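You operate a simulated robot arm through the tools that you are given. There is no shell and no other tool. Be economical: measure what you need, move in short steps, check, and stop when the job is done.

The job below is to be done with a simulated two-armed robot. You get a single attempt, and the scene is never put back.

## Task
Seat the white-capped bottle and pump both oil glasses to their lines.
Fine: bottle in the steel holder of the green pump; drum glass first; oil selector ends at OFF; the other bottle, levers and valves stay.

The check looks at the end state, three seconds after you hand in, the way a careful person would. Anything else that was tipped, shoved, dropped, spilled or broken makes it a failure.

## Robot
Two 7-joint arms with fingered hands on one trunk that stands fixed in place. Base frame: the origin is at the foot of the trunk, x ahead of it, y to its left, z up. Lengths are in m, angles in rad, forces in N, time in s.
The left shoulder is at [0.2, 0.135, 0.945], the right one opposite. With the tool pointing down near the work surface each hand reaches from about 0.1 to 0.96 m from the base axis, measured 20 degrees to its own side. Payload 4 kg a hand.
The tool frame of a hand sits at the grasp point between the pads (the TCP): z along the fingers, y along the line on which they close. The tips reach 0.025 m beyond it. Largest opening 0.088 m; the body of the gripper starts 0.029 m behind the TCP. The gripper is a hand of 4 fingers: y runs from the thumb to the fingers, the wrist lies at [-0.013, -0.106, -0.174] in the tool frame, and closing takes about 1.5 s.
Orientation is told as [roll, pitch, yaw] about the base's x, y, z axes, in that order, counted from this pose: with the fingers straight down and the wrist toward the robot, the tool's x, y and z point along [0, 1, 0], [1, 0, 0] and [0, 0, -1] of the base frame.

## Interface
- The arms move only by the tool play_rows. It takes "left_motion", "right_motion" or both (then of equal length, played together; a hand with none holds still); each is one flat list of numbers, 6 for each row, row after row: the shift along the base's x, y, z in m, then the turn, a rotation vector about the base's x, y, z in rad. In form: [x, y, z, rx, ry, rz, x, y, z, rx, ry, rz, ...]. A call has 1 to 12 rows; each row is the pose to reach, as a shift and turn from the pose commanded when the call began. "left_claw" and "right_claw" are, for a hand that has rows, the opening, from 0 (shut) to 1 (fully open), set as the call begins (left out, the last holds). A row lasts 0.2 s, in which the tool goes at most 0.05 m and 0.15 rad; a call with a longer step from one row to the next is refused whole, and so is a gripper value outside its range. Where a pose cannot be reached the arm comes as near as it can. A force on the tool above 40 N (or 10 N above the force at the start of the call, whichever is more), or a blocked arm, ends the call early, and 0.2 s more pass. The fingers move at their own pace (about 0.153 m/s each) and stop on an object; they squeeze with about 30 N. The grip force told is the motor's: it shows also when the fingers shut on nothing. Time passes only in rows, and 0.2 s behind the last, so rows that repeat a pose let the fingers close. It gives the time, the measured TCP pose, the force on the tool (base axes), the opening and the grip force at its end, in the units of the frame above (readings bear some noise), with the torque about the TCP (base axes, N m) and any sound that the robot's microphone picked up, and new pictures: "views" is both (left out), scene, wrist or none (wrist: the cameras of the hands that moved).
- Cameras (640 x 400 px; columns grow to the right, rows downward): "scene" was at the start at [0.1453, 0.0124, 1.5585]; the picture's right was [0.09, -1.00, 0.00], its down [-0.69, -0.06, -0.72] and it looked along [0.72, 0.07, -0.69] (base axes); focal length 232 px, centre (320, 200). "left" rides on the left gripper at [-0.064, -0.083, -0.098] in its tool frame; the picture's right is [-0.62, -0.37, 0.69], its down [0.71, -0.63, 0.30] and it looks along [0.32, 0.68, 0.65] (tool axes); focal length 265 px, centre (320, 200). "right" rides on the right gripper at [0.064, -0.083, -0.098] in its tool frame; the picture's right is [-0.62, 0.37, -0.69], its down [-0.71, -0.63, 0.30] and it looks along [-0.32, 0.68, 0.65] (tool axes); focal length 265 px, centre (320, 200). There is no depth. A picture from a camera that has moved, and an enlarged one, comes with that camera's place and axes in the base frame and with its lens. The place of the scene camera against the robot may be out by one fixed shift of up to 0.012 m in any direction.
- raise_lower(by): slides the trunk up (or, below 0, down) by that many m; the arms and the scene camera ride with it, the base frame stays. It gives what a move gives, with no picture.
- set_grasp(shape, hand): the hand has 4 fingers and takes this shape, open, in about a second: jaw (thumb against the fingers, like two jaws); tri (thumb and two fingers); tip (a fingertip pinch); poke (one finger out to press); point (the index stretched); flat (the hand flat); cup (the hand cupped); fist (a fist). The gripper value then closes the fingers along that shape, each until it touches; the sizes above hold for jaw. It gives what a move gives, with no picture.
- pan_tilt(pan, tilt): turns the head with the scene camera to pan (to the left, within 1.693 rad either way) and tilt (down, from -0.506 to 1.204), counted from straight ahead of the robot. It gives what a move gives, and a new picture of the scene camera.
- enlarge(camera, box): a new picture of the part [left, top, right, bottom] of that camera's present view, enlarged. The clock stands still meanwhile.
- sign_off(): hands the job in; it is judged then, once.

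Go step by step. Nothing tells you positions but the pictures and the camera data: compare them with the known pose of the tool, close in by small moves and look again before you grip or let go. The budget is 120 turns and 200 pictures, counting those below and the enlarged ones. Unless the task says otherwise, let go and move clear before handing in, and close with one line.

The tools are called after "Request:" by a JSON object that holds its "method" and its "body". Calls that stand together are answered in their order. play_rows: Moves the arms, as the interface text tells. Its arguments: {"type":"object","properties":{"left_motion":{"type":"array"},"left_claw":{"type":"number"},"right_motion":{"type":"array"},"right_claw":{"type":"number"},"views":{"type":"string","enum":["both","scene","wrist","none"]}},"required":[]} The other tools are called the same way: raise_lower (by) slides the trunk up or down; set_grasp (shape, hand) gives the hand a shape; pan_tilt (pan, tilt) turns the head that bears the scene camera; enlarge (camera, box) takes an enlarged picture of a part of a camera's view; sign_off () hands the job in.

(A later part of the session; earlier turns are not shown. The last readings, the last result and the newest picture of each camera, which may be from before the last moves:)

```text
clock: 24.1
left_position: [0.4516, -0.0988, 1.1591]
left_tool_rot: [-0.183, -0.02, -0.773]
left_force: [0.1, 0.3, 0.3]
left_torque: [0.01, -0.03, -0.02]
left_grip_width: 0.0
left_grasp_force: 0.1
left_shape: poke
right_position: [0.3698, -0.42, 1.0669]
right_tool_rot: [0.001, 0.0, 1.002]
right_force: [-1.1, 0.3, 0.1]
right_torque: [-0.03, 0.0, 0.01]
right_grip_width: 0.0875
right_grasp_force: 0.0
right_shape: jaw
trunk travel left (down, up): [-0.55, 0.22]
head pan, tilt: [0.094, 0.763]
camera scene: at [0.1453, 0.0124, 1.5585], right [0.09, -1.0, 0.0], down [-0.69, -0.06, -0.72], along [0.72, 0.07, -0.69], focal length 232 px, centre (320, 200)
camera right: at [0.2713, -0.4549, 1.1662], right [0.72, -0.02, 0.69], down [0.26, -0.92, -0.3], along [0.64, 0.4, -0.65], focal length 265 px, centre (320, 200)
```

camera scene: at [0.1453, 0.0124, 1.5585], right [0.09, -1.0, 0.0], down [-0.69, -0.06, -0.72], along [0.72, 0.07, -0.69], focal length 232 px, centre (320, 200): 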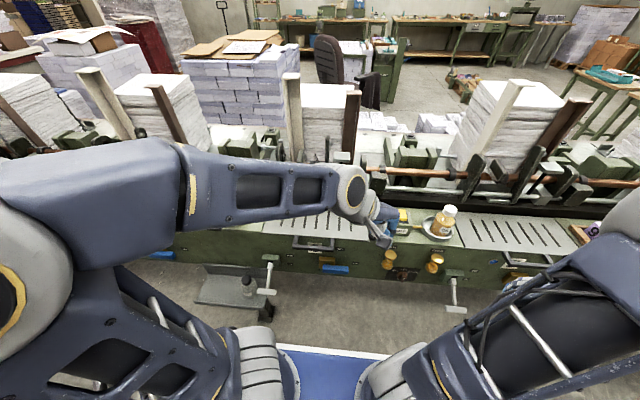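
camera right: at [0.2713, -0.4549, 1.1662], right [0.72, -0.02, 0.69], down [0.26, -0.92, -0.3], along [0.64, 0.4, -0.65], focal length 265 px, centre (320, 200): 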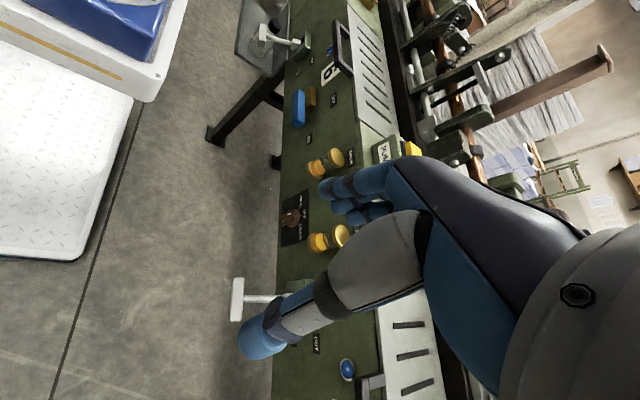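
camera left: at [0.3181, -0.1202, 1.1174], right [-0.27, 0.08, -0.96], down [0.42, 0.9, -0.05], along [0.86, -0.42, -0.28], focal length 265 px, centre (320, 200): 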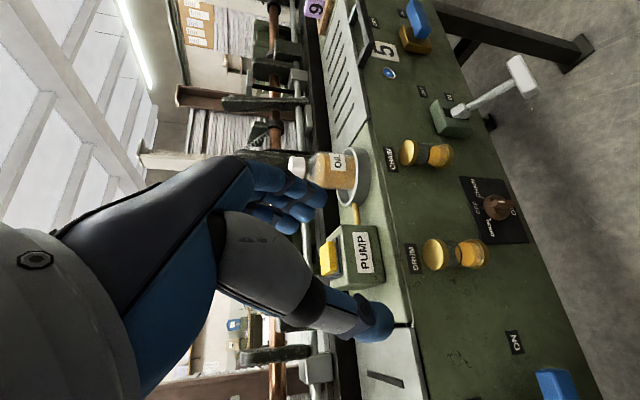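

Request:
{"method": "enlarge", "body": {"camera": "right", "box": [260, 130, 380, 260]}}

Request:
{"method": "enlarge", "body": {"camera": "scene", "box": [375, 200, 465, 285]}}

```text
3.08 times, centred on (320, 195) of right
camera zoom: at [0.2713, -0.4549, 1.1662], right [0.72, -0.02, 0.69], down [0.26, -0.92, -0.3], along [0.64, 0.4, -0.65], focal length 817 px, centre (320, 215)
```

zoom: 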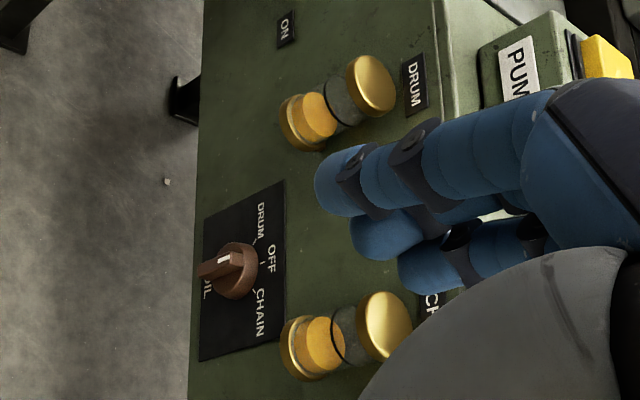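

```text
4.71 times, centred on (420, 242) of scene
camera zoom: at [0.1453, 0.0124, 1.5585], right [0.09, -1.0, 0.0], down [-0.69, -0.06, -0.72], along [0.72, 0.07, -0.69], focal length 1091 px, centre (-151, 0)
```

zoom: 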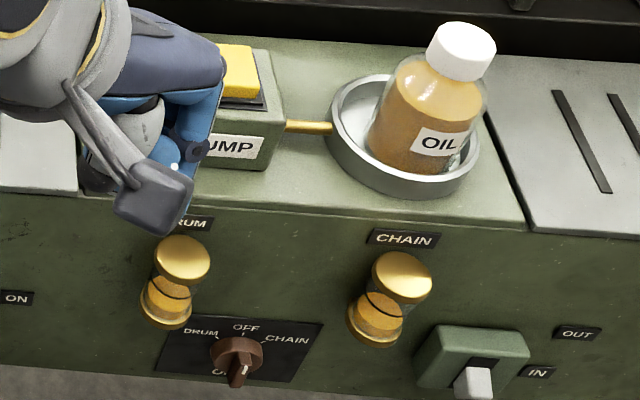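

Great view of knob (about (0.59, -0.264, 0.742)) and both glasses from the right camera. Now I bring the left finger, tilted forward, to a spot in front of and right of the knob's top end, still clear.

Request:
{"method": "play_rows", "body": {"left_motion": [0.002, -0.02, -0.035, 0.025, -0.103, 0.0015, 0.004, -0.04, -0.07, 0.05, -0.206, 0.003, 0.008, -0.06, -0.105, 0.075, -0.308, 0.0045, 0.012, -0.08, -0.14, 0.1, -0.411, 0.006, 0.018, -0.1, -0.178, 0.125, -0.513, 0.0075, 0.024, -0.12, -0.218, 0.15, -0.616, 0.009, 0.03, -0.14, -0.258, 0.15, -0.616, 0.009, 0.036, -0.16, -0.298, 0.15, -0.616, 0.009, 0.04, -0.186, -0.335, 0.15, -0.616, 0.009], "views": "both"}}

Request:
{"method": "enlarge", "body": {"camera": "right", "box": [240, 120, 400, 260]}}

```text
clock: 26.1
left_position: [0.4936, -0.2857, 0.8244]
left_tool_rot: [0.376, -0.341, -0.868]
left_force: [-0.5, -0.2, 0.0]
left_torque: [0.01, -0.02, 0.03]
left_grip_width: 0.0
left_grasp_force: 0.1
left_shape: poke
right_position: [0.3701, -0.4189, 1.069]
right_tool_rot: [-0.001, 0.001, 0.999]
right_force: [0.4, -0.3, 0.8]
right_torque: [-0.02, 0.02, -0.01]
right_grip_width: 0.0876
right_grasp_force: 0.0
right_shape: jaw
trunk travel left (down, up): [-0.55, 0.22]
head pan, tilt: [0.094, 0.763]
camera scene: at [0.1452, 0.0127, 1.5585], right [0.09, -1.0, 0.0], down [-0.69, -0.07, -0.72], along [0.72, 0.07, -0.69], focal length 232 px, centre (320, 200)
camera left: at [0.354, -0.2694, 0.8596], right [-0.28, -0.17, -0.95], down [0.21, 0.95, -0.23], along [0.94, -0.27, -0.23], focal length 265 px, centre (320, 200)
```

scene: 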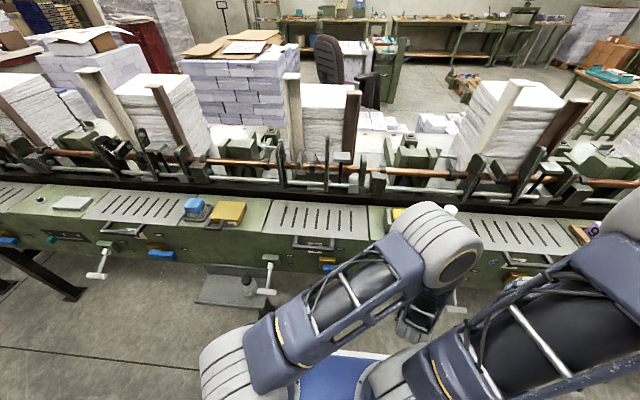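
left: 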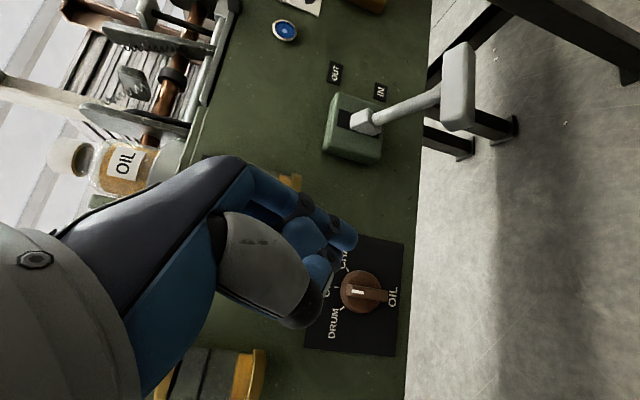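

```text
2.86 times, centred on (320, 190) of right
camera zoom: at [0.2714, -0.4546, 1.1664], right [0.72, -0.02, 0.69], down [0.26, -0.92, -0.3], along [0.64, 0.4, -0.65], focal length 758 px, centre (320, 229)
```

zoom: 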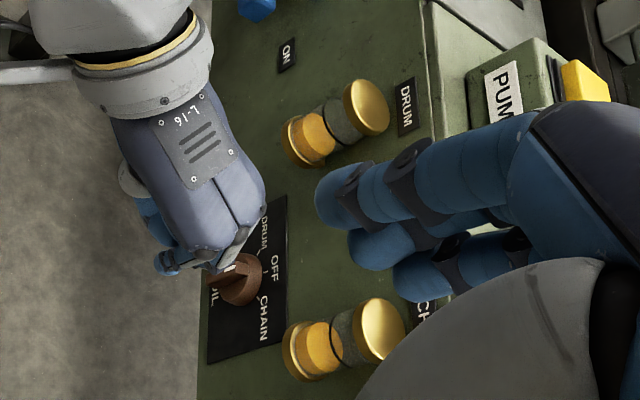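

The left camera sees the selector front-on: pointer at OFF, finger to its right. I approach toward the bar's right side.

Request:
{"method": "play_rows", "body": {"left_motion": [0.015, 0.0, -0.012, 0, 0, 0, 0.03, 0.0, -0.025, 0, 0, 0, 0.045, 0.0, -0.035, 0, 0, 0, 0.055, 0.0, -0.037, 0, 0, 0], "views": "wrist"}}

Request:
{"method": "enlarge", "body": {"camera": "left", "box": [260, 160, 420, 300]}}

Request:
{"method": "enlarge", "body": {"camera": "right", "box": [260, 160, 360, 260]}}

```text
clock: 27.1
left_position: [0.5463, -0.2854, 0.7862]
left_tool_rot: [0.375, -0.339, -0.868]
left_force: [0.3, 0.5, -0.7]
left_torque: [0.0, 0.02, -0.04]
left_grip_width: 0.0001
left_grasp_force: 0.2
left_shape: poke
right_position: [0.3701, -0.4186, 1.0679]
right_tool_rot: [-0.001, 0.001, 0.999]
right_force: [0.2, 0.1, -0.1]
right_torque: [-0.01, -0.01, -0.01]
right_grip_width: 0.0876
right_grasp_force: 0.1
right_shape: jaw
trunk travel left (down, up): [-0.55, 0.22]
head pan, tilt: [0.094, 0.763]
camera left: at [0.4079, -0.2694, 0.8224], right [-0.28, -0.17, -0.94], down [0.21, 0.95, -0.23], along [0.94, -0.27, -0.23], focal length 265 px, centre (320, 200)
```

left: 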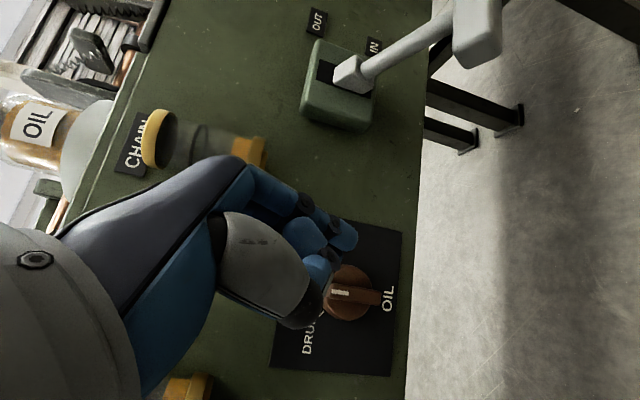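

```text
2.86 times, centred on (340, 230) of left
camera zoom: at [0.4079, -0.2694, 0.8224], right [-0.28, -0.17, -0.94], down [0.21, 0.95, -0.23], along [0.94, -0.27, -0.23], focal length 758 px, centre (263, 114)
```

zoom: 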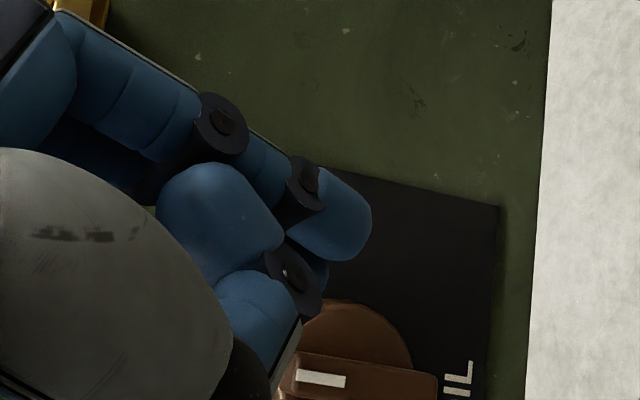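

```text
4.00 times, centred on (310, 210) of right
camera zoom: at [0.2714, -0.4549, 1.1663], right [0.72, -0.03, 0.69], down [0.26, -0.92, -0.3], along [0.64, 0.4, -0.65], focal length 1062 px, centre (360, 160)
```

zoom: 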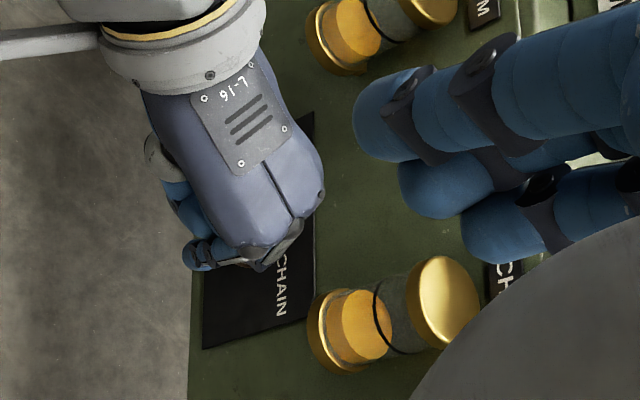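

The index tip is about 2 cm right of the bar. I go in a few mm and sweep left gently until the pointer begins to turn toward DRUM.

Request:
{"method": "play_rows", "body": {"left_motion": [0.008, 0.005, 0, 0, 0, 0, 0.008, 0.012, 0, 0, 0, 0, 0.008, 0.018, 0, 0, 0, 0, 0.008, 0.023, 0, 0, 0, 0, 0.008, 0.027, 0, 0, 0, 0], "views": "wrist"}}

Request:
{"method": "enlarge", "body": {"camera": "left", "box": [260, 180, 420, 320]}}

```text
clock: 28.2
left_position: [0.5553, -0.2569, 0.7874]
left_tool_rot: [0.376, -0.339, -0.869]
left_force: [0.0, 0.5, 0.3]
left_torque: [0.02, 0.01, 0.0]
left_grip_width: 0.0001
left_grasp_force: 0.0
left_shape: poke
right_position: [0.3699, -0.4196, 1.0688]
right_tool_rot: [0.0, 0.0, 0.999]
right_force: [-0.2, 0.2, -0.4]
right_torque: [0.01, -0.01, -0.01]
right_grip_width: 0.0876
right_grasp_force: 0.0
right_shape: jaw
trunk travel left (down, up): [-0.55, 0.22]
head pan, tilt: [0.094, 0.763]
camera left: at [0.4162, -0.2418, 0.8236], right [-0.28, -0.17, -0.94], down [0.21, 0.95, -0.23], along [0.94, -0.27, -0.23], focal length 265 px, centre (320, 200)
```

left: 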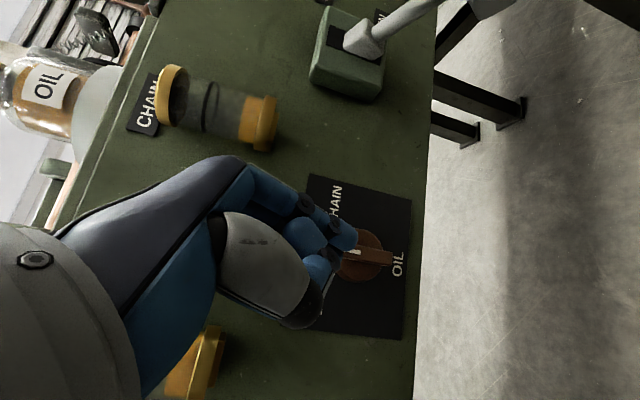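

```text
2.86 times, centred on (340, 250) of left
camera zoom: at [0.4162, -0.2418, 0.8236], right [-0.28, -0.17, -0.94], down [0.21, 0.95, -0.23], along [0.94, -0.27, -0.23], focal length 758 px, centre (263, 57)
```

zoom: 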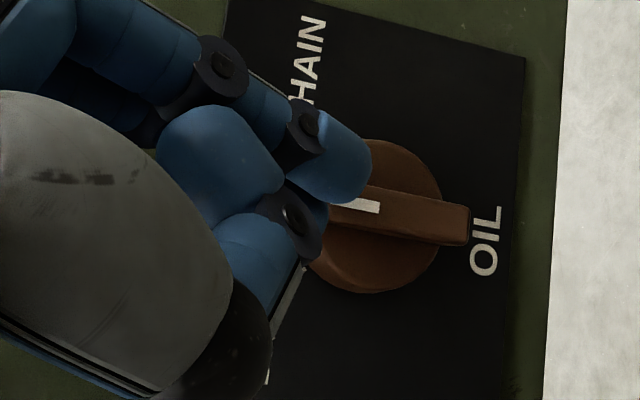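

The finger passed just in front of the bar without touching. I step back right, go deeper, and sweep again.

Request:
{"method": "play_rows", "body": {"left_motion": [0, -0.014, 0, 0, 0, 0, 0.007, -0.016, 0, 0, 0, 0, 0.014, -0.016, 0, 0, 0, 0, 0.014, -0.016, 0, 0, 0, 0], "views": "none"}}

Request:
{"method": "enlarge", "body": {"camera": "left", "box": [260, 180, 420, 320]}}

```text
clock: 29.2
left_position: [0.5693, -0.2731, 0.7882]
left_tool_rot: [0.376, -0.341, -0.866]
left_force: [-0.5, 0.2, -0.7]
left_torque: [-0.01, 0.01, -0.02]
left_grip_width: 0.0
left_grasp_force: 0.1
left_shape: poke
right_position: [0.3708, -0.4193, 1.0688]
right_tool_rot: [0.0, 0.0, 1.001]
right_force: [0.1, 0.2, -0.5]
right_torque: [-0.03, -0.03, 0.03]
right_grip_width: 0.0878
right_grasp_force: 0.0
right_shape: jaw
trunk travel left (down, up): [-0.55, 0.22]
head pan, tilt: [0.094, 0.763]
```

```text
2.86 times, centred on (340, 250) of left
camera zoom: at [0.4305, -0.2587, 0.823], right [-0.28, -0.17, -0.94], down [0.21, 0.95, -0.23], along [0.94, -0.27, -0.23], focal length 758 px, centre (263, 57)
```

zoom: 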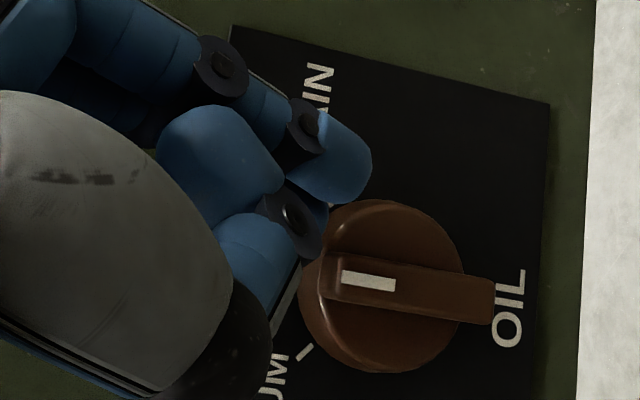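

Now the whole bar is visible (±0.019 long, front face ~0.014 proud). Finger should be at bar depth; I sweep left.

Request:
{"method": "play_rows", "body": {"left_motion": [0, 0.005, 0, 0, 0, 0, 0, 0.01, 0, 0, 0, 0, 0, 0.014, 0, 0, 0, 0, 0, 0.017, 0, 0, 0, 0], "views": "none"}}

Request:
{"method": "enlarge", "body": {"camera": "left", "box": [260, 180, 420, 320]}}

```text
clock: 30.2
left_position: [0.5705, -0.2563, 0.7873]
left_tool_rot: [0.375, -0.341, -0.867]
left_force: [0.8, 0.8, -0.3]
left_torque: [-0.02, 0.0, -0.02]
left_grip_width: 0.0001
left_grasp_force: 0.0
left_shape: poke
right_position: [0.3698, -0.4203, 1.0682]
right_tool_rot: [-0.001, 0.001, 1.0]
right_force: [-0.6, 0.1, 0.0]
right_torque: [0.01, 0.02, 0.02]
right_grip_width: 0.0878
right_grasp_force: 0.1
right_shape: jaw
trunk travel left (down, up): [-0.55, 0.22]
head pan, tilt: [0.094, 0.763]
```

```text
2.86 times, centred on (340, 250) of left
camera zoom: at [0.4304, -0.2412, 0.8234], right [-0.28, -0.17, -0.94], down [0.21, 0.95, -0.23], along [0.94, -0.27, -0.23], focal length 758 px, centre (263, 57)
```

zoom: 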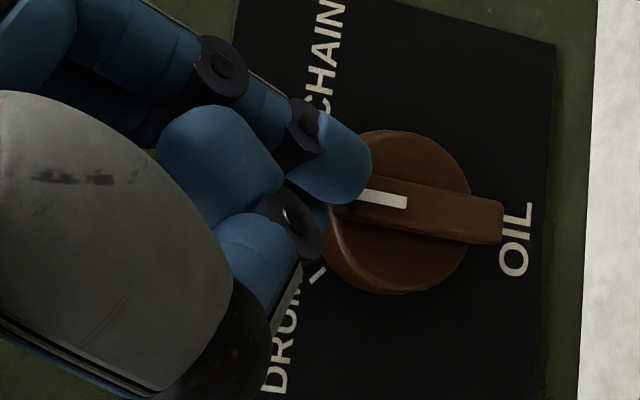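

Still no force; I continue a few mm further left and watch.

Request:
{"method": "play_rows", "body": {"left_motion": [0, 0.003, 0, 0, 0, 0, 0, 0.006, 0, 0, 0, 0, 0, 0.008, 0, 0, 0, 0], "views": "none"}}

Request:
{"method": "enlarge", "body": {"camera": "left", "box": [260, 180, 420, 320]}}

```text
clock: 31.1
left_position: [0.5683, -0.2488, 0.7875]
left_tool_rot: [0.375, -0.341, -0.866]
left_force: [-0.3, 0.3, 0.0]
left_torque: [0.0, 0.01, 0.02]
left_grip_width: 0.0
left_grasp_force: 0.0
left_shape: poke
right_position: [0.3699, -0.4191, 1.0686]
right_tool_rot: [-0.001, 0.0, 1.001]
right_force: [-0.1, 0.7, 0.5]
right_torque: [0.0, -0.01, 0.01]
right_grip_width: 0.0875
right_grasp_force: 0.1
right_shape: jaw
trunk travel left (down, up): [-0.55, 0.22]
head pan, tilt: [0.094, 0.763]
```

```text
2.86 times, centred on (340, 250) of left
camera zoom: at [0.4302, -0.2335, 0.8235], right [-0.28, -0.17, -0.94], down [0.21, 0.95, -0.23], along [0.94, -0.26, -0.23], focal length 758 px, centre (263, 57)
```

zoom: 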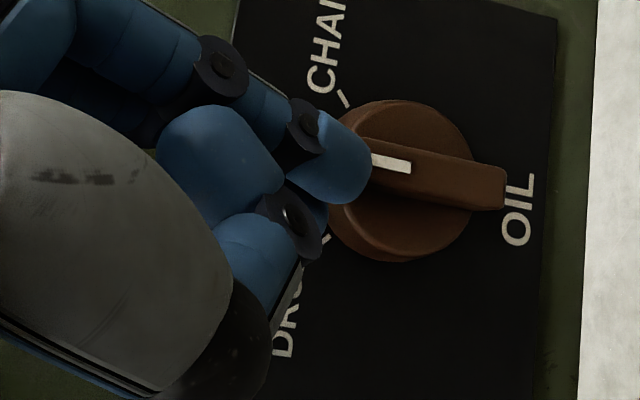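

The finger is in front of the bar still. Back right, another 18 mm in, and I check the view.

Request:
{"method": "play_rows", "body": {"left_motion": [0, -0.014, 0, 0, 0, 0, 0, -0.027, 0, 0, 0, 0, 0.009, -0.027, 0, 0, 0, 0, 0.018, -0.027, 0, 0, 0, 0], "views": "none"}}

Request:
{"method": "enlarge", "body": {"camera": "left", "box": [260, 180, 420, 320]}}

Request:
{"method": "enlarge", "body": {"camera": "right", "box": [240, 140, 360, 260]}}

```text
clock: 32.0
left_position: [0.5842, -0.2772, 0.7873]
left_tool_rot: [0.375, -0.338, -0.872]
left_force: [-15.5, -2.1, 5.3]
left_torque: [0.08, -0.57, 0.0]
left_grip_width: 0.0001
left_grasp_force: 0.1
left_shape: poke
right_position: [0.3687, -0.419, 1.0682]
right_tool_rot: [0.001, 0.0, 1.001]
right_force: [0.8, 0.0, -0.1]
right_torque: [-0.01, 0.03, -0.01]
right_grip_width: 0.088
right_grasp_force: 0.1
right_shape: jaw
trunk travel left (down, up): [-0.55, 0.22]
head pan, tilt: [0.094, 0.763]
```

```text
2.86 times, centred on (340, 250) of left
camera zoom: at [0.4453, -0.2615, 0.8239], right [-0.29, -0.16, -0.94], down [0.22, 0.95, -0.23], along [0.93, -0.27, -0.23], focal length 758 px, centre (263, 57)
```

zoom: 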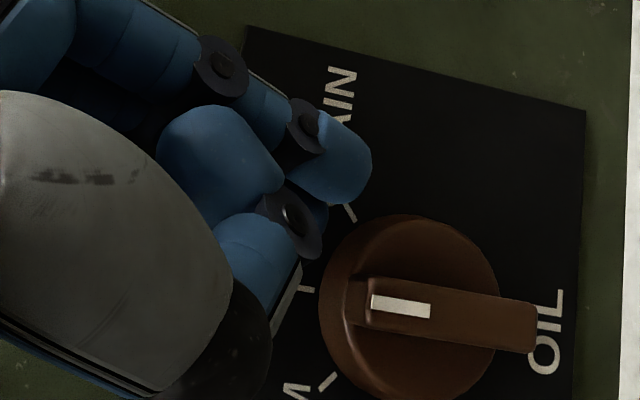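

```text
3.33 times, centred on (300, 200) of right
camera zoom: at [0.2707, -0.4549, 1.1666], right [0.72, -0.03, 0.69], down [0.26, -0.92, -0.3], along [0.64, 0.4, -0.65], focal length 885 px, centre (387, 200)
```

zoom: 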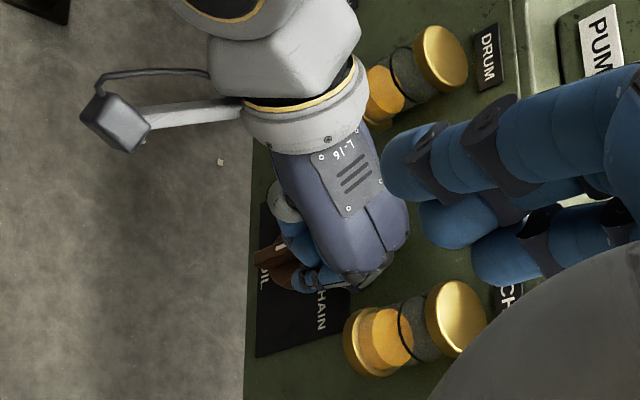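

A knuckle touched the panel (contact above the TCP), and triangulating shows the poke fingertip only ~16 mm beyond the TCP. I back off and try the "point" shape, which should stretch the index further.

Request:
{"method": "play_rows", "body": {"left_motion": [-0.02, 0, 0, 0, 0, 0, -0.05, 0, 0.02, 0, 0, 0, -0.08, 0, 0.04, 0, 0, 0], "views": "none"}}

Request:
{"method": "set_grasp", "body": {"hand": "left", "shape": "point"}}

Request:
{"method": "enlarge", "body": {"camera": "left", "box": [0, 0, 640, 400]}}

Request:
{"method": "enlarge", "body": {"camera": "right", "box": [220, 120, 380, 260]}}

```text
clock: 32.9
left_position: [0.508, -0.2751, 0.8277]
left_tool_rot: [0.377, -0.34, -0.867]
left_force: [0.0, -0.3, 0.7]
left_torque: [0.0, 0.02, -0.04]
left_grip_width: 0.0002
left_grasp_force: 0.1
left_shape: poke
right_position: [0.3705, -0.4194, 1.0689]
right_tool_rot: [0.002, 0.0, 1.001]
right_force: [0.0, 1.0, 0.1]
right_torque: [-0.03, -0.03, 0.03]
right_grip_width: 0.0874
right_grasp_force: 0.1
right_shape: jaw
trunk travel left (down, up): [-0.55, 0.22]
head pan, tilt: [0.094, 0.763]
```

```text
clock: 33.8
left_position: [0.5077, -0.276, 0.8286]
left_tool_rot: [0.375, -0.34, -0.868]
left_force: [0.4, 1.0, 0.5]
left_torque: [-0.03, -0.06, -0.01]
left_grip_width: 0.0
left_grasp_force: 0.1
left_shape: point
right_position: [0.3709, -0.4185, 1.0698]
right_tool_rot: [0.0, 0.0, 0.998]
right_force: [-0.2, 0.1, 0.1]
right_torque: [0.04, 0.01, 0.01]
right_grip_width: 0.0876
right_grasp_force: 0.0
right_shape: jaw
trunk travel left (down, up): [-0.55, 0.22]
head pan, tilt: [0.094, 0.763]
```

```text
1.00 times, centred on (320, 200) of left (not enlarged: the box is as wide or as high as the picture)
camera zoom: at [0.3681, -0.2607, 0.8633], right [-0.28, -0.17, -0.94], down [0.21, 0.95, -0.23], along [0.94, -0.27, -0.23], focal length 265 px, centre (320, 200)
```

zoom: 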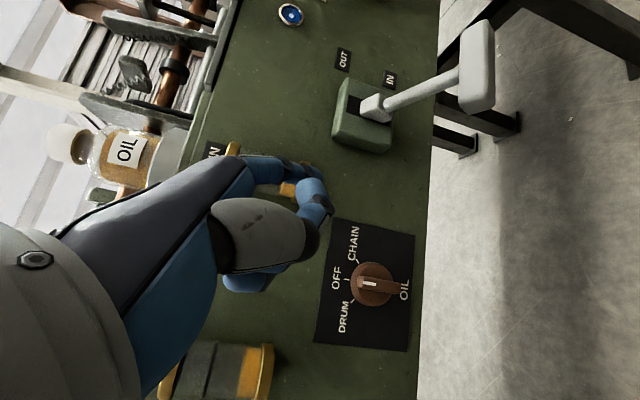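

```text
2.86 times, centred on (300, 190) of right
camera zoom: at [0.2714, -0.4549, 1.1663], right [0.72, -0.02, 0.69], down [0.26, -0.92, -0.3], along [0.64, 0.4, -0.65], focal length 758 px, centre (377, 229)
```

zoom: 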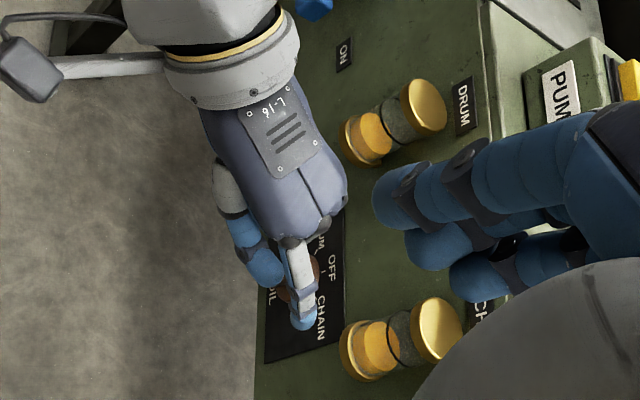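

In "point" the index is straight, its tip at about tool (-0.018, 0.055, 0.014), well clear of the knuckles. I yaw the hand so its body stays back from the glasses and re-approach beside the bar.

Request:
{"method": "play_rows", "body": {"left_motion": [-0.01, 0.005, -0.01, -0.06, 0, 0.11, -0.02, 0.01, -0.02, -0.12, 0, 0.22, -0.02, 0.015, -0.035, -0.18, 0, 0.33, -0.02, 0.0195, -0.053, -0.24, 0, 0.439, 0.004, 0.0195, -0.053, -0.24, 0, 0.439], "views": "wrist"}}

Request:
{"method": "enlarge", "body": {"camera": "right", "box": [220, 120, 380, 260]}}

```text
clock: 35.0
left_position: [0.5077, -0.257, 0.7702]
left_tool_rot: [0.163, -0.472, -0.343]
left_force: [-0.7, -0.2, 0.7]
left_torque: [0.03, 0.0, 0.02]
left_grip_width: 0.0001
left_grasp_force: 0.0
left_shape: point
right_position: [0.3709, -0.4188, 1.0679]
right_tool_rot: [0.002, 0.0, 0.998]
right_force: [0.3, 1.2, -1.1]
right_torque: [0.0, -0.02, 0.03]
right_grip_width: 0.0874
right_grasp_force: 0.1
right_shape: jaw
trunk travel left (down, up): [-0.55, 0.22]
head pan, tilt: [0.094, 0.763]
camera left: at [0.3731, -0.2928, 0.8096], right [-0.14, -0.48, -0.87], down [-0.19, 0.87, -0.45], along [0.97, 0.1, -0.22], focal length 265 px, centre (320, 200)
```

left: 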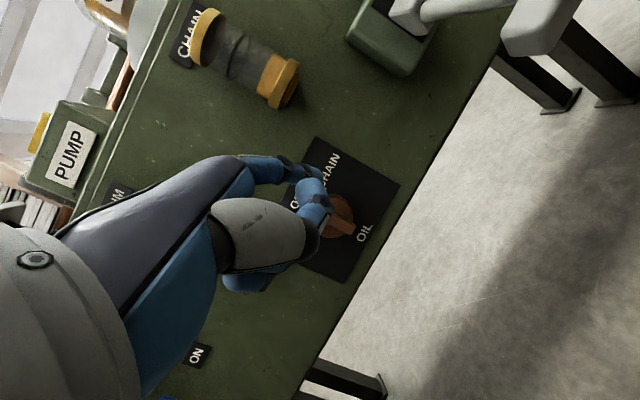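

```text
2.86 times, centred on (300, 190) of right
camera zoom: at [0.2713, -0.4549, 1.1663], right [0.72, -0.02, 0.69], down [0.26, -0.92, -0.3], along [0.64, 0.4, -0.65], focal length 758 px, centre (377, 229)
```

zoom: 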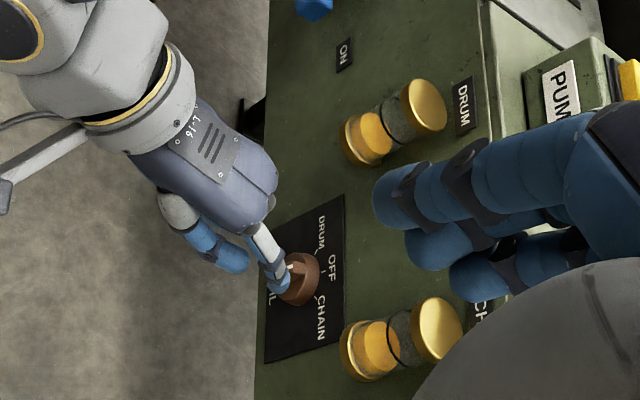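

The right camera shows finger and knob well; a closer look.

Request:
{"method": "enlarge", "body": {"camera": "right", "box": [260, 185, 310, 235]}}

Request:
{"method": "enlarge", "body": {"camera": "left", "box": [240, 130, 400, 270]}}

```text
8.00 times, centred on (285, 210) of right
camera zoom: at [0.2713, -0.4549, 1.1663], right [0.72, -0.02, 0.69], down [0.26, -0.92, -0.3], along [0.64, 0.4, -0.65], focal length 2123 px, centre (600, 120)
```

zoom: 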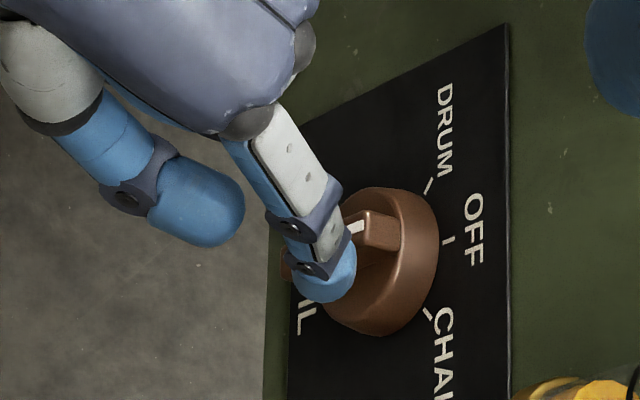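

```text
2.86 times, centred on (320, 200) of left
camera zoom: at [0.3731, -0.2928, 0.8096], right [-0.14, -0.48, -0.87], down [-0.19, 0.87, -0.45], along [0.97, 0.1, -0.22], focal length 758 px, centre (320, 200)
```

zoom: 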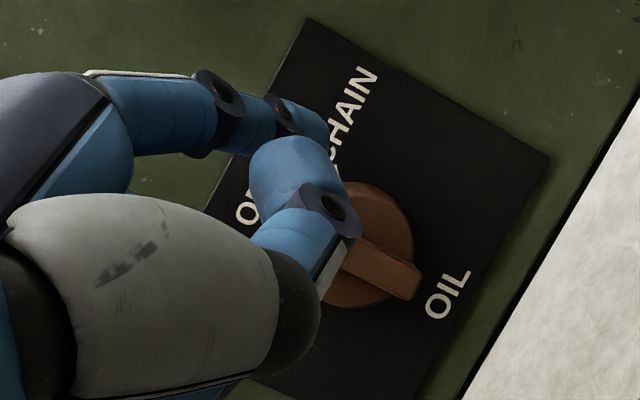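

The tip triangulates to (0.553, -0.289, 0.783). I advance it in and down beside the bar, staying off the panel.

Request:
{"method": "play_rows", "body": {"left_motion": [0.01, -0.002, -0.008, 0, 0, 0, 0.02, -0.002, -0.016, 0, 0, 0, 0.03, -0.002, -0.024, 0, 0, 0, 0.039, -0.002, -0.027, 0, 0, 0], "views": "none"}}

Request:
{"method": "enlarge", "body": {"camera": "right", "box": [260, 185, 310, 235]}}

Request:
{"method": "enlarge", "body": {"camera": "left", "box": [240, 130, 400, 270]}}

```text
clock: 36.0
left_position: [0.5489, -0.2582, 0.7454]
left_tool_rot: [0.163, -0.475, -0.341]
left_force: [-0.4, -0.4, 0.7]
left_torque: [-0.01, -0.01, 0.02]
left_grip_width: 0.0001
left_grasp_force: 0.1
left_shape: point
right_position: [0.3707, -0.4187, 1.0687]
right_tool_rot: [-0.001, 0.0, 1.001]
right_force: [0.0, -0.3, 0.2]
right_torque: [0.01, 0.01, -0.01]
right_grip_width: 0.088
right_grasp_force: 0.0
right_shape: jaw
trunk travel left (down, up): [-0.55, 0.22]
head pan, tilt: [0.094, 0.763]
```

```text
8.00 times, centred on (285, 210) of right
camera zoom: at [0.2714, -0.4549, 1.1663], right [0.72, -0.02, 0.69], down [0.26, -0.92, -0.3], along [0.64, 0.4, -0.65], focal length 2123 px, centre (600, 120)
```

zoom: 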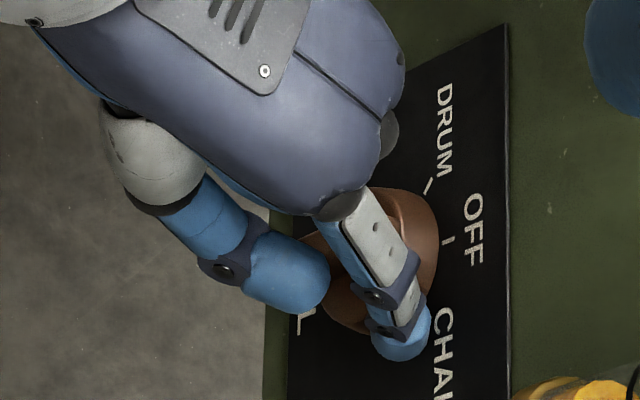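

```text
2.86 times, centred on (320, 200) of left
camera zoom: at [0.4159, -0.2939, 0.7847], right [-0.14, -0.48, -0.87], down [-0.2, 0.87, -0.45], along [0.97, 0.11, -0.21], focal length 758 px, centre (320, 200)
```

zoom: 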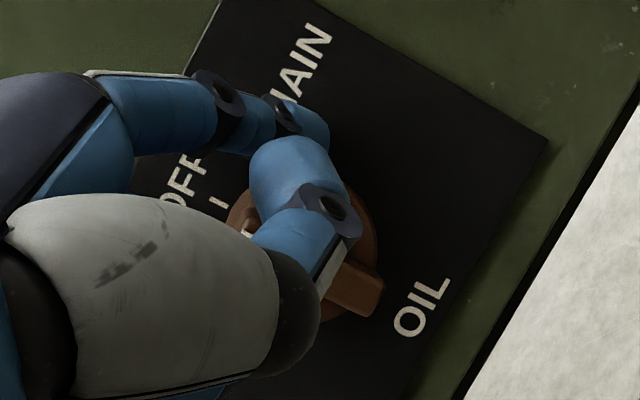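

Tip is beside the bar's upper half. Sweep left gently.

Request:
{"method": "play_rows", "body": {"left_motion": [0, 0.006, 0, 0, 0, 0, 0, 0.012, 0, 0, 0, 0, 0, 0.017, 0, 0, 0, 0, 0, 0.021, 0, 0, 0, 0], "views": "none"}}

Request:
{"method": "enlarge", "body": {"camera": "right", "box": [260, 185, 310, 235]}}

Request:
{"method": "enlarge", "body": {"camera": "left", "box": [240, 130, 400, 270]}}

```text
clock: 37.0
left_position: [0.5509, -0.2372, 0.7487]
left_tool_rot: [0.163, -0.476, -0.342]
left_force: [-4.0, -5.1, 4.8]
left_torque: [-0.12, -0.33, -0.36]
left_grip_width: 0.0002
left_grasp_force: 0.2
left_shape: point
right_position: [0.3698, -0.4194, 1.0681]
right_tool_rot: [-0.001, -0.001, 0.999]
right_force: [-0.3, -0.3, -0.2]
right_torque: [-0.02, -0.01, -0.02]
right_grip_width: 0.0876
right_grasp_force: 0.2
right_shape: jaw
trunk travel left (down, up): [-0.55, 0.22]
head pan, tilt: [0.094, 0.763]
```

```text
8.00 times, centred on (285, 210) of right
camera zoom: at [0.2712, -0.455, 1.1664], right [0.72, -0.03, 0.69], down [0.26, -0.92, -0.3], along [0.64, 0.4, -0.65], focal length 2123 px, centre (600, 120)
```

zoom: 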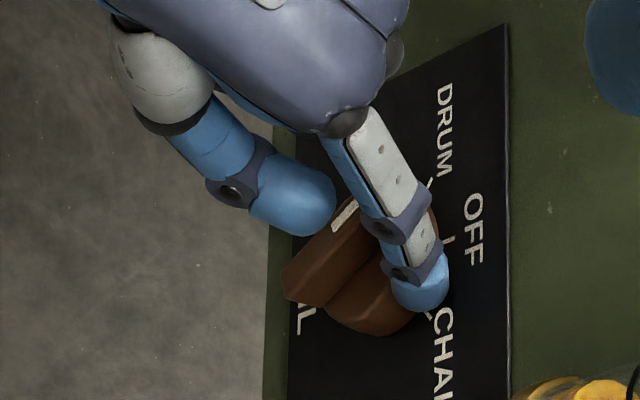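

```text
2.86 times, centred on (320, 200) of left
camera zoom: at [0.4158, -0.2736, 0.7861], right [-0.14, -0.48, -0.87], down [-0.19, 0.87, -0.45], along [0.97, 0.11, -0.21], focal length 758 px, centre (320, 200)
```

zoom: 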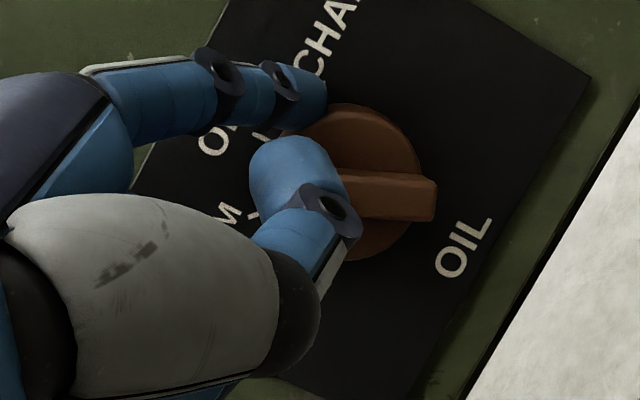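

The knob turns: about 20–25° toward DRUM. I push further.

Request:
{"method": "play_rows", "body": {"left_motion": [0, 0.004, 0, 0, 0, 0, 0, 0.008, 0, 0, 0, 0, 0, 0.008, 0, 0, 0, 0], "views": "none"}}

Request:
{"method": "enlarge", "body": {"camera": "right", "box": [260, 185, 310, 235]}}

Request:
{"method": "enlarge", "body": {"camera": "left", "box": [240, 110, 400, 250]}}

```text
clock: 37.8
left_position: [0.5492, -0.2289, 0.7483]
left_tool_rot: [0.164, -0.478, -0.341]
left_force: [-5.3, -3.6, 7.2]
left_torque: [-0.26, -0.5, -0.4]
left_grip_width: 0.0
left_grasp_force: 0.1
left_shape: point
right_position: [0.3705, -0.4183, 1.0684]
right_tool_rot: [0.001, 0.0, 1.0]
right_force: [-0.7, 0.3, -0.2]
right_torque: [0.02, 0.02, 0.01]
right_grip_width: 0.0878
right_grasp_force: 0.2
right_shape: jaw
trunk travel left (down, up): [-0.55, 0.22]
head pan, tilt: [0.094, 0.763]
```

```text
8.00 times, centred on (285, 210) of right
camera zoom: at [0.2712, -0.4548, 1.1664], right [0.72, -0.02, 0.69], down [0.26, -0.92, -0.3], along [0.64, 0.4, -0.65], focal length 2123 px, centre (600, 120)
```

zoom: 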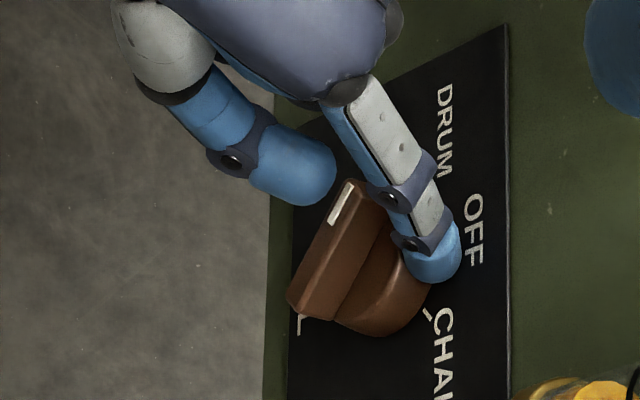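

```text
2.86 times, centred on (320, 180) of left
camera zoom: at [0.4156, -0.2656, 0.786], right [-0.14, -0.48, -0.87], down [-0.2, 0.87, -0.45], along [0.97, 0.11, -0.21], focal length 758 px, centre (320, 257)
```

zoom: 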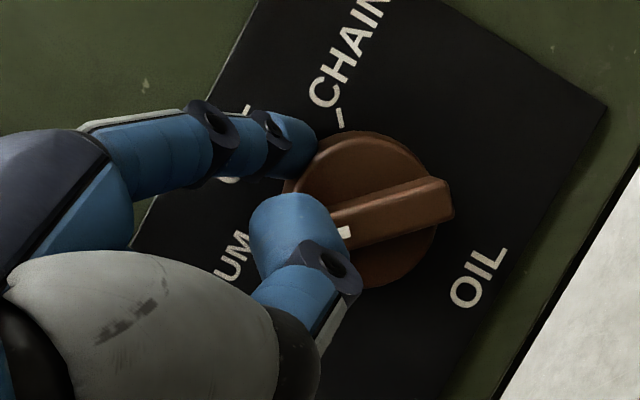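

The bar now seems to lie at DRUM (~45°). I back the finger off and check the pointer against the tick.

Request:
{"method": "play_rows", "body": {"left_motion": [0, -0.012, 0, 0, 0, 0, -0.02, -0.014, 0, 0, 0, 0, -0.05, -0.01, 0.01, 0, 0, 0, -0.09, 0.0, 0.03, 0, 0, 0], "views": "wrist"}}

Request:
{"method": "enlarge", "body": {"camera": "right", "box": [255, 130, 355, 245]}}

Request:
{"method": "enlarge", "body": {"camera": "left", "box": [260, 100, 420, 260]}}

```text
clock: 39.0
left_position: [0.5209, -0.2095, 0.7936]
left_tool_rot: [0.193, -0.571, -0.276]
left_force: [-0.5, -0.4, -0.2]
left_torque: [-0.01, -0.03, -0.02]
left_grip_width: 0.0
left_grasp_force: 0.0
left_shape: point
right_position: [0.3701, -0.4194, 1.0693]
right_tool_rot: [0.0, 0.002, 1.001]
right_force: [-0.5, 0.0, 0.6]
right_torque: [-0.03, -0.04, 0.0]
right_grip_width: 0.0876
right_grasp_force: 0.0
right_shape: jaw
trunk travel left (down, up): [-0.55, 0.22]
head pan, tilt: [0.094, 0.763]
stopped in row 4 (left hand): the arm was blocked; the commanded pose is now the measured one
camera left: at [0.3851, -0.2569, 0.82], right [-0.01, -0.49, -0.87], down [-0.22, 0.85, -0.48], along [0.98, 0.19, -0.12], focal length 265 px, centre (320, 200)
```

left: 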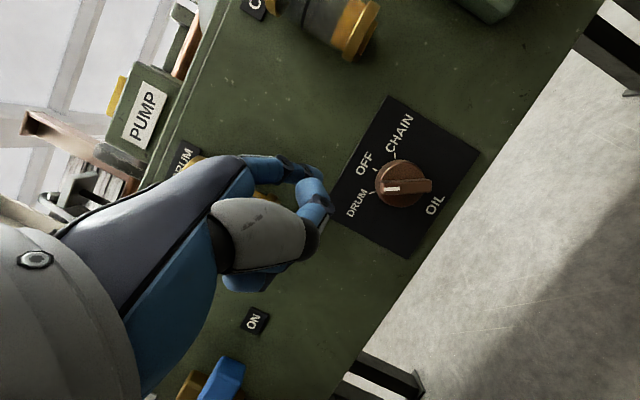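

```text
3.48 times, centred on (305, 188) of right
camera zoom: at [0.2714, -0.4549, 1.1667], right [0.72, -0.02, 0.69], down [0.26, -0.92, -0.3], along [0.64, 0.4, -0.65], focal length 923 px, centre (372, 244)
```

zoom: 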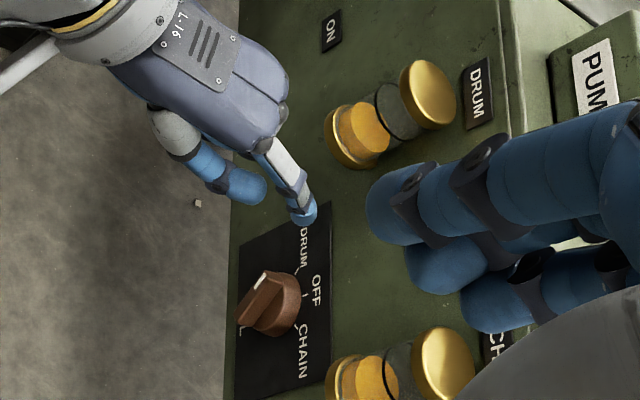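

```text
2.50 times, centred on (340, 180) of left
camera zoom: at [0.3851, -0.2569, 0.82], right [-0.01, -0.49, -0.87], down [-0.22, 0.85, -0.48], along [0.98, 0.19, -0.12], focal length 664 px, centre (270, 250)
```

zoom: 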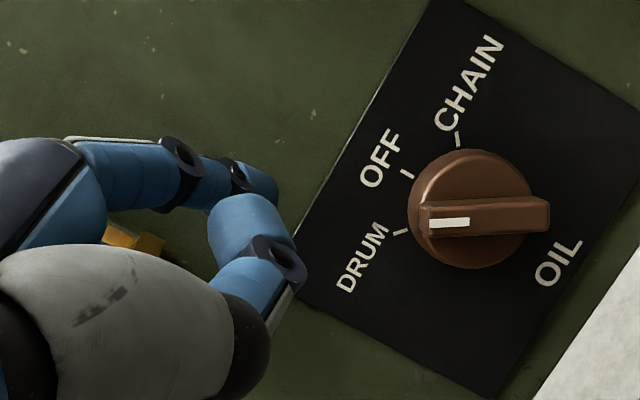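

Pointer rests at about 33°, short of the DRUM tick (~48°), and the arm was cramped on the way back. I'll centre the hand between the glasses, raise the trunk for more arm room, and come back to finish the turn.

Request:
{"method": "play_rows", "body": {"left_motion": [0, -0.012, 0.0, 0, 0, 0, 0, -0.022, 0.0, 0, 0, 0], "views": "none"}}

Request:
{"method": "raise_lower", "body": {"by": 0.13}}

Request:
{"method": "enlarge", "body": {"camera": "scene", "box": [0, 0, 640, 400]}}

```text
clock: 39.5
left_position: [0.5248, -0.226, 0.7932]
left_tool_rot: [0.195, -0.567, -0.266]
left_force: [0.9, -0.4, 0.1]
left_torque: [-0.01, 0.02, 0.02]
left_grip_width: 0.0
left_grasp_force: 0.1
left_shape: point
right_position: [0.3704, -0.4205, 1.0702]
right_tool_rot: [-0.002, 0.004, 0.998]
right_force: [-0.9, -0.6, 0.0]
right_torque: [-0.01, 0.01, 0.0]
right_grip_width: 0.0876
right_grasp_force: 0.0
right_shape: jaw
trunk travel left (down, up): [-0.55, 0.22]
head pan, tilt: [0.094, 0.763]
```

```text
clock: 41.1
left_position: [0.5238, -0.2278, 0.9246]
left_tool_rot: [0.194, -0.568, -0.263]
left_force: [0.4, -0.1, 0.2]
left_torque: [0.03, 0.01, 0.0]
left_grip_width: 0.0
left_grasp_force: 0.1
left_shape: point
right_position: [0.3708, -0.4196, 1.1991]
right_tool_rot: [-0.003, 0.001, 1.001]
right_force: [0.3, -0.2, -0.5]
right_torque: [0.01, 0.0, -0.01]
right_grip_width: 0.0878
right_grasp_force: 0.0
right_shape: jaw
trunk travel left (down, up): [-0.68, 0.09]
head pan, tilt: [0.094, 0.763]
```

```text
1.00 times, centred on (320, 200) of scene (not enlarged: the box is as wide or as high as the picture)
camera zoom: at [0.1454, 0.0124, 1.6884], right [0.09, -1.0, 0.0], down [-0.69, -0.06, -0.72], along [0.72, 0.07, -0.69], focal length 232 px, centre (320, 200)
```

zoom: 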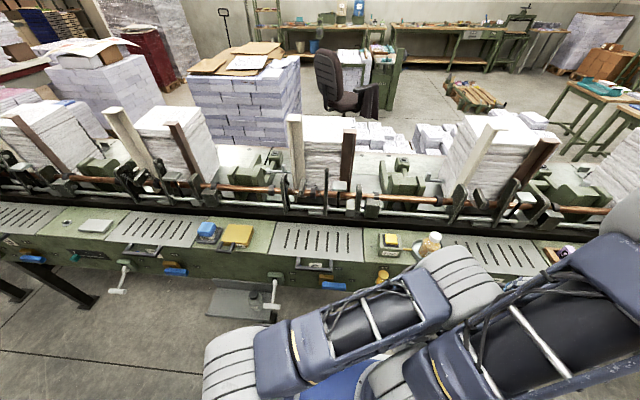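

Trunk is up 0.13. I restore the right camera's height and bring the left finger back down in front of the knob's right side.

Request:
{"method": "play_rows", "body": {"left_motion": [-0.02, -0.01, 0, 0, 0, 0, -0.035, -0.02, -0.025, 0, 0, 0, -0.035, -0.03, -0.06, 0, 0, 0, -0.035, -0.032, -0.1, 0, 0, 0, -0.03, -0.032, -0.135, 0, 0, 0, -0.02, -0.032, -0.155, 0, 0, 0], "right_motion": [0, 0, -0.022, 0, 0, 0, 0, 0, -0.044, 0, 0, 0, 0, 0, -0.066, 0, 0, 0, 0, 0, -0.088, 0, 0, 0, 0, 0, -0.11, 0, 0, 0, 0, 0, -0.13, 0, 0, 0], "views": "wrist"}}

```text
clock: 42.7
left_position: [0.5353, -0.2439, 0.7774]
left_tool_rot: [0.176, -0.574, -0.185]
left_force: [0.3, 0.1, 1.1]
left_torque: [0.02, -0.02, 0.03]
left_grip_width: 0.0
left_grasp_force: 0.0
left_shape: point
right_position: [0.3704, -0.4183, 1.0694]
right_tool_rot: [0.0, 0.001, 1.001]
right_force: [-0.5, -0.3, -0.4]
right_torque: [0.01, 0.01, 0.0]
right_grip_width: 0.0876
right_grasp_force: 0.1
right_shape: jaw
trunk travel left (down, up): [-0.68, 0.09]
head pan, tilt: [0.094, 0.763]
stopped in row 6 (left hand): the arm was blocked; the commanded pose is now the measured one
camera right: at [0.2711, -0.4545, 1.1673], right [0.72, -0.02, 0.69], down [0.26, -0.92, -0.3], along [0.64, 0.4, -0.65], focal length 265 px, centre (320, 200)
camera left: at [0.4055, -0.3025, 0.8043], right [0.03, -0.5, -0.86], down [-0.29, 0.82, -0.49], along [0.96, 0.26, -0.12], focal length 265 px, centre (320, 200)
```

right: 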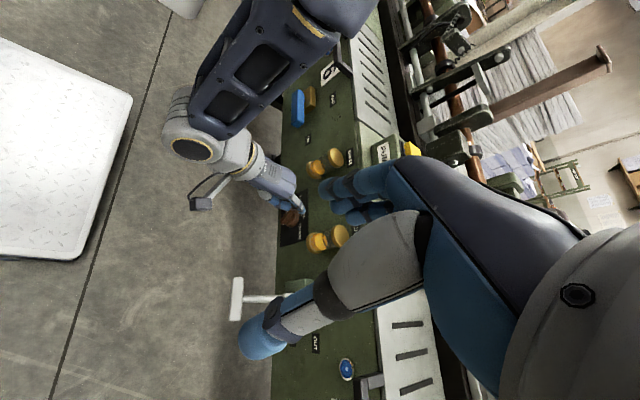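
left: 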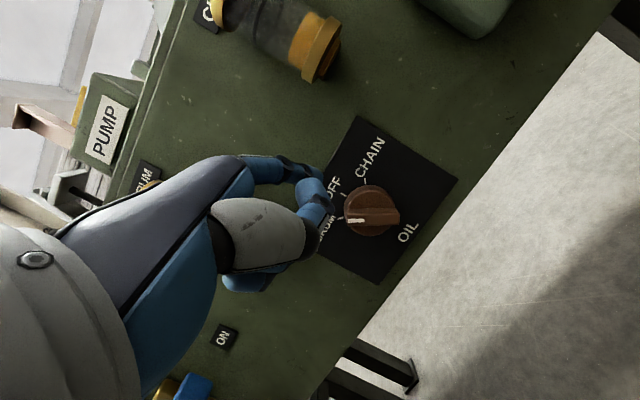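

Request:
{"method": "enlarge", "body": {"camera": "left", "box": [290, 140, 430, 270]}}

Request:
{"method": "enlarge", "body": {"camera": "right", "box": [260, 185, 310, 235]}}

```text
3.08 times, centred on (360, 205) of left
camera zoom: at [0.4055, -0.3025, 0.8043], right [0.03, -0.5, -0.86], down [-0.29, 0.82, -0.49], along [0.96, 0.26, -0.12], focal length 817 px, centre (197, 185)
```

zoom: 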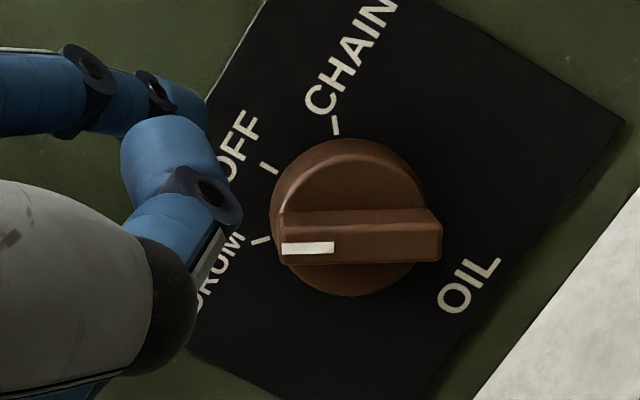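

```text
8.00 times, centred on (285, 210) of right
camera zoom: at [0.2711, -0.4545, 1.1673], right [0.72, -0.02, 0.69], down [0.26, -0.92, -0.3], along [0.64, 0.4, -0.65], focal length 2123 px, centre (600, 120)
```

zoom: 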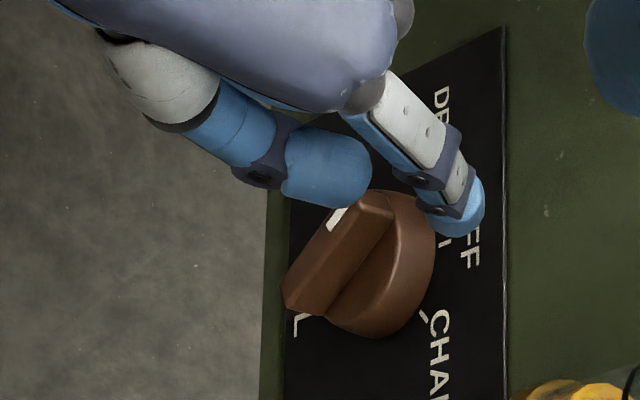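

Pointer is at ~35°, tick at ~46°; my thumb probably dragged it back on retreat. I back up along the finger, yaw the hand away from its joint limit, and set up beside the bar again.

Request:
{"method": "play_rows", "body": {"left_motion": [-0.01, -0.001, 0.015, 0, 0, 0, -0.02, -0.002, 0.03, 0.075, 0.007, -0.11, -0.025, -0.002, 0.03, 0.15, 0.013, -0.22, -0.025, -0.002, 0.03, 0.224, 0.02, -0.33, -0.016, -0.004, 0.012, 0.224, 0.02, -0.33, -0.016, -0.004, 0.0, 0.224, 0.02, -0.33], "views": "none"}}

Request:
{"method": "enlarge", "body": {"camera": "left", "box": [240, 140, 430, 290]}}

Request:
{"method": "enlarge", "body": {"camera": "right", "box": [260, 185, 310, 235]}}

```text
clock: 44.1
left_position: [0.5374, -0.2431, 0.784]
left_tool_rot: [0.39, -0.478, -0.584]
left_force: [0.4, 0.4, 0.5]
left_torque: [0.02, -0.01, 0.03]
left_grip_width: 0.0003
left_grasp_force: 0.2
left_shape: point
right_position: [0.3701, -0.4198, 1.0692]
right_tool_rot: [-0.003, 0.002, 1.003]
right_force: [-0.1, 0.0, -0.1]
right_torque: [0.0, 0.02, 0.02]
right_grip_width: 0.0875
right_grasp_force: 0.1
right_shape: jaw
trunk travel left (down, up): [-0.68, 0.09]
head pan, tilt: [0.094, 0.763]
```

```text
2.67 times, centred on (335, 215) of left
camera zoom: at [0.3955, -0.2663, 0.8049], right [-0.1, -0.3, -0.95], down [-0.04, 0.95, -0.3], along [0.99, 0.0, -0.11], focal length 708 px, centre (280, 160)
```

zoom: 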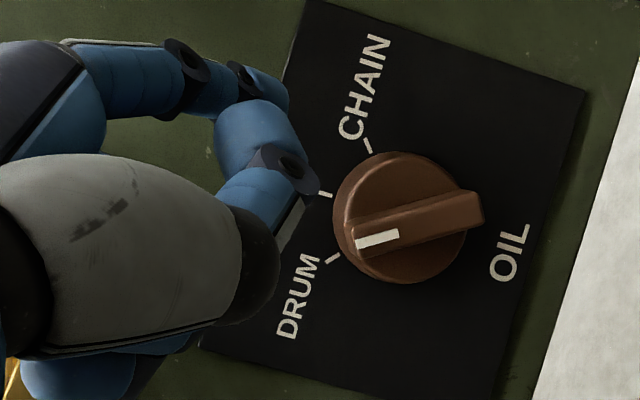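

```text
8.00 times, centred on (285, 210) of right
camera zoom: at [0.2713, -0.4545, 1.1673], right [0.72, -0.02, 0.69], down [0.26, -0.92, -0.3], along [0.64, 0.4, -0.65], focal length 2123 px, centre (600, 120)
```

zoom: 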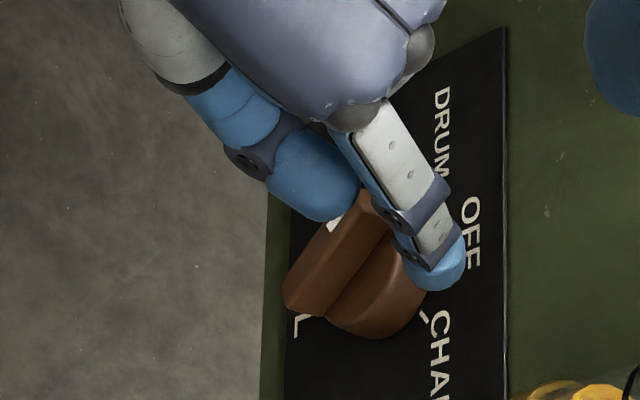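

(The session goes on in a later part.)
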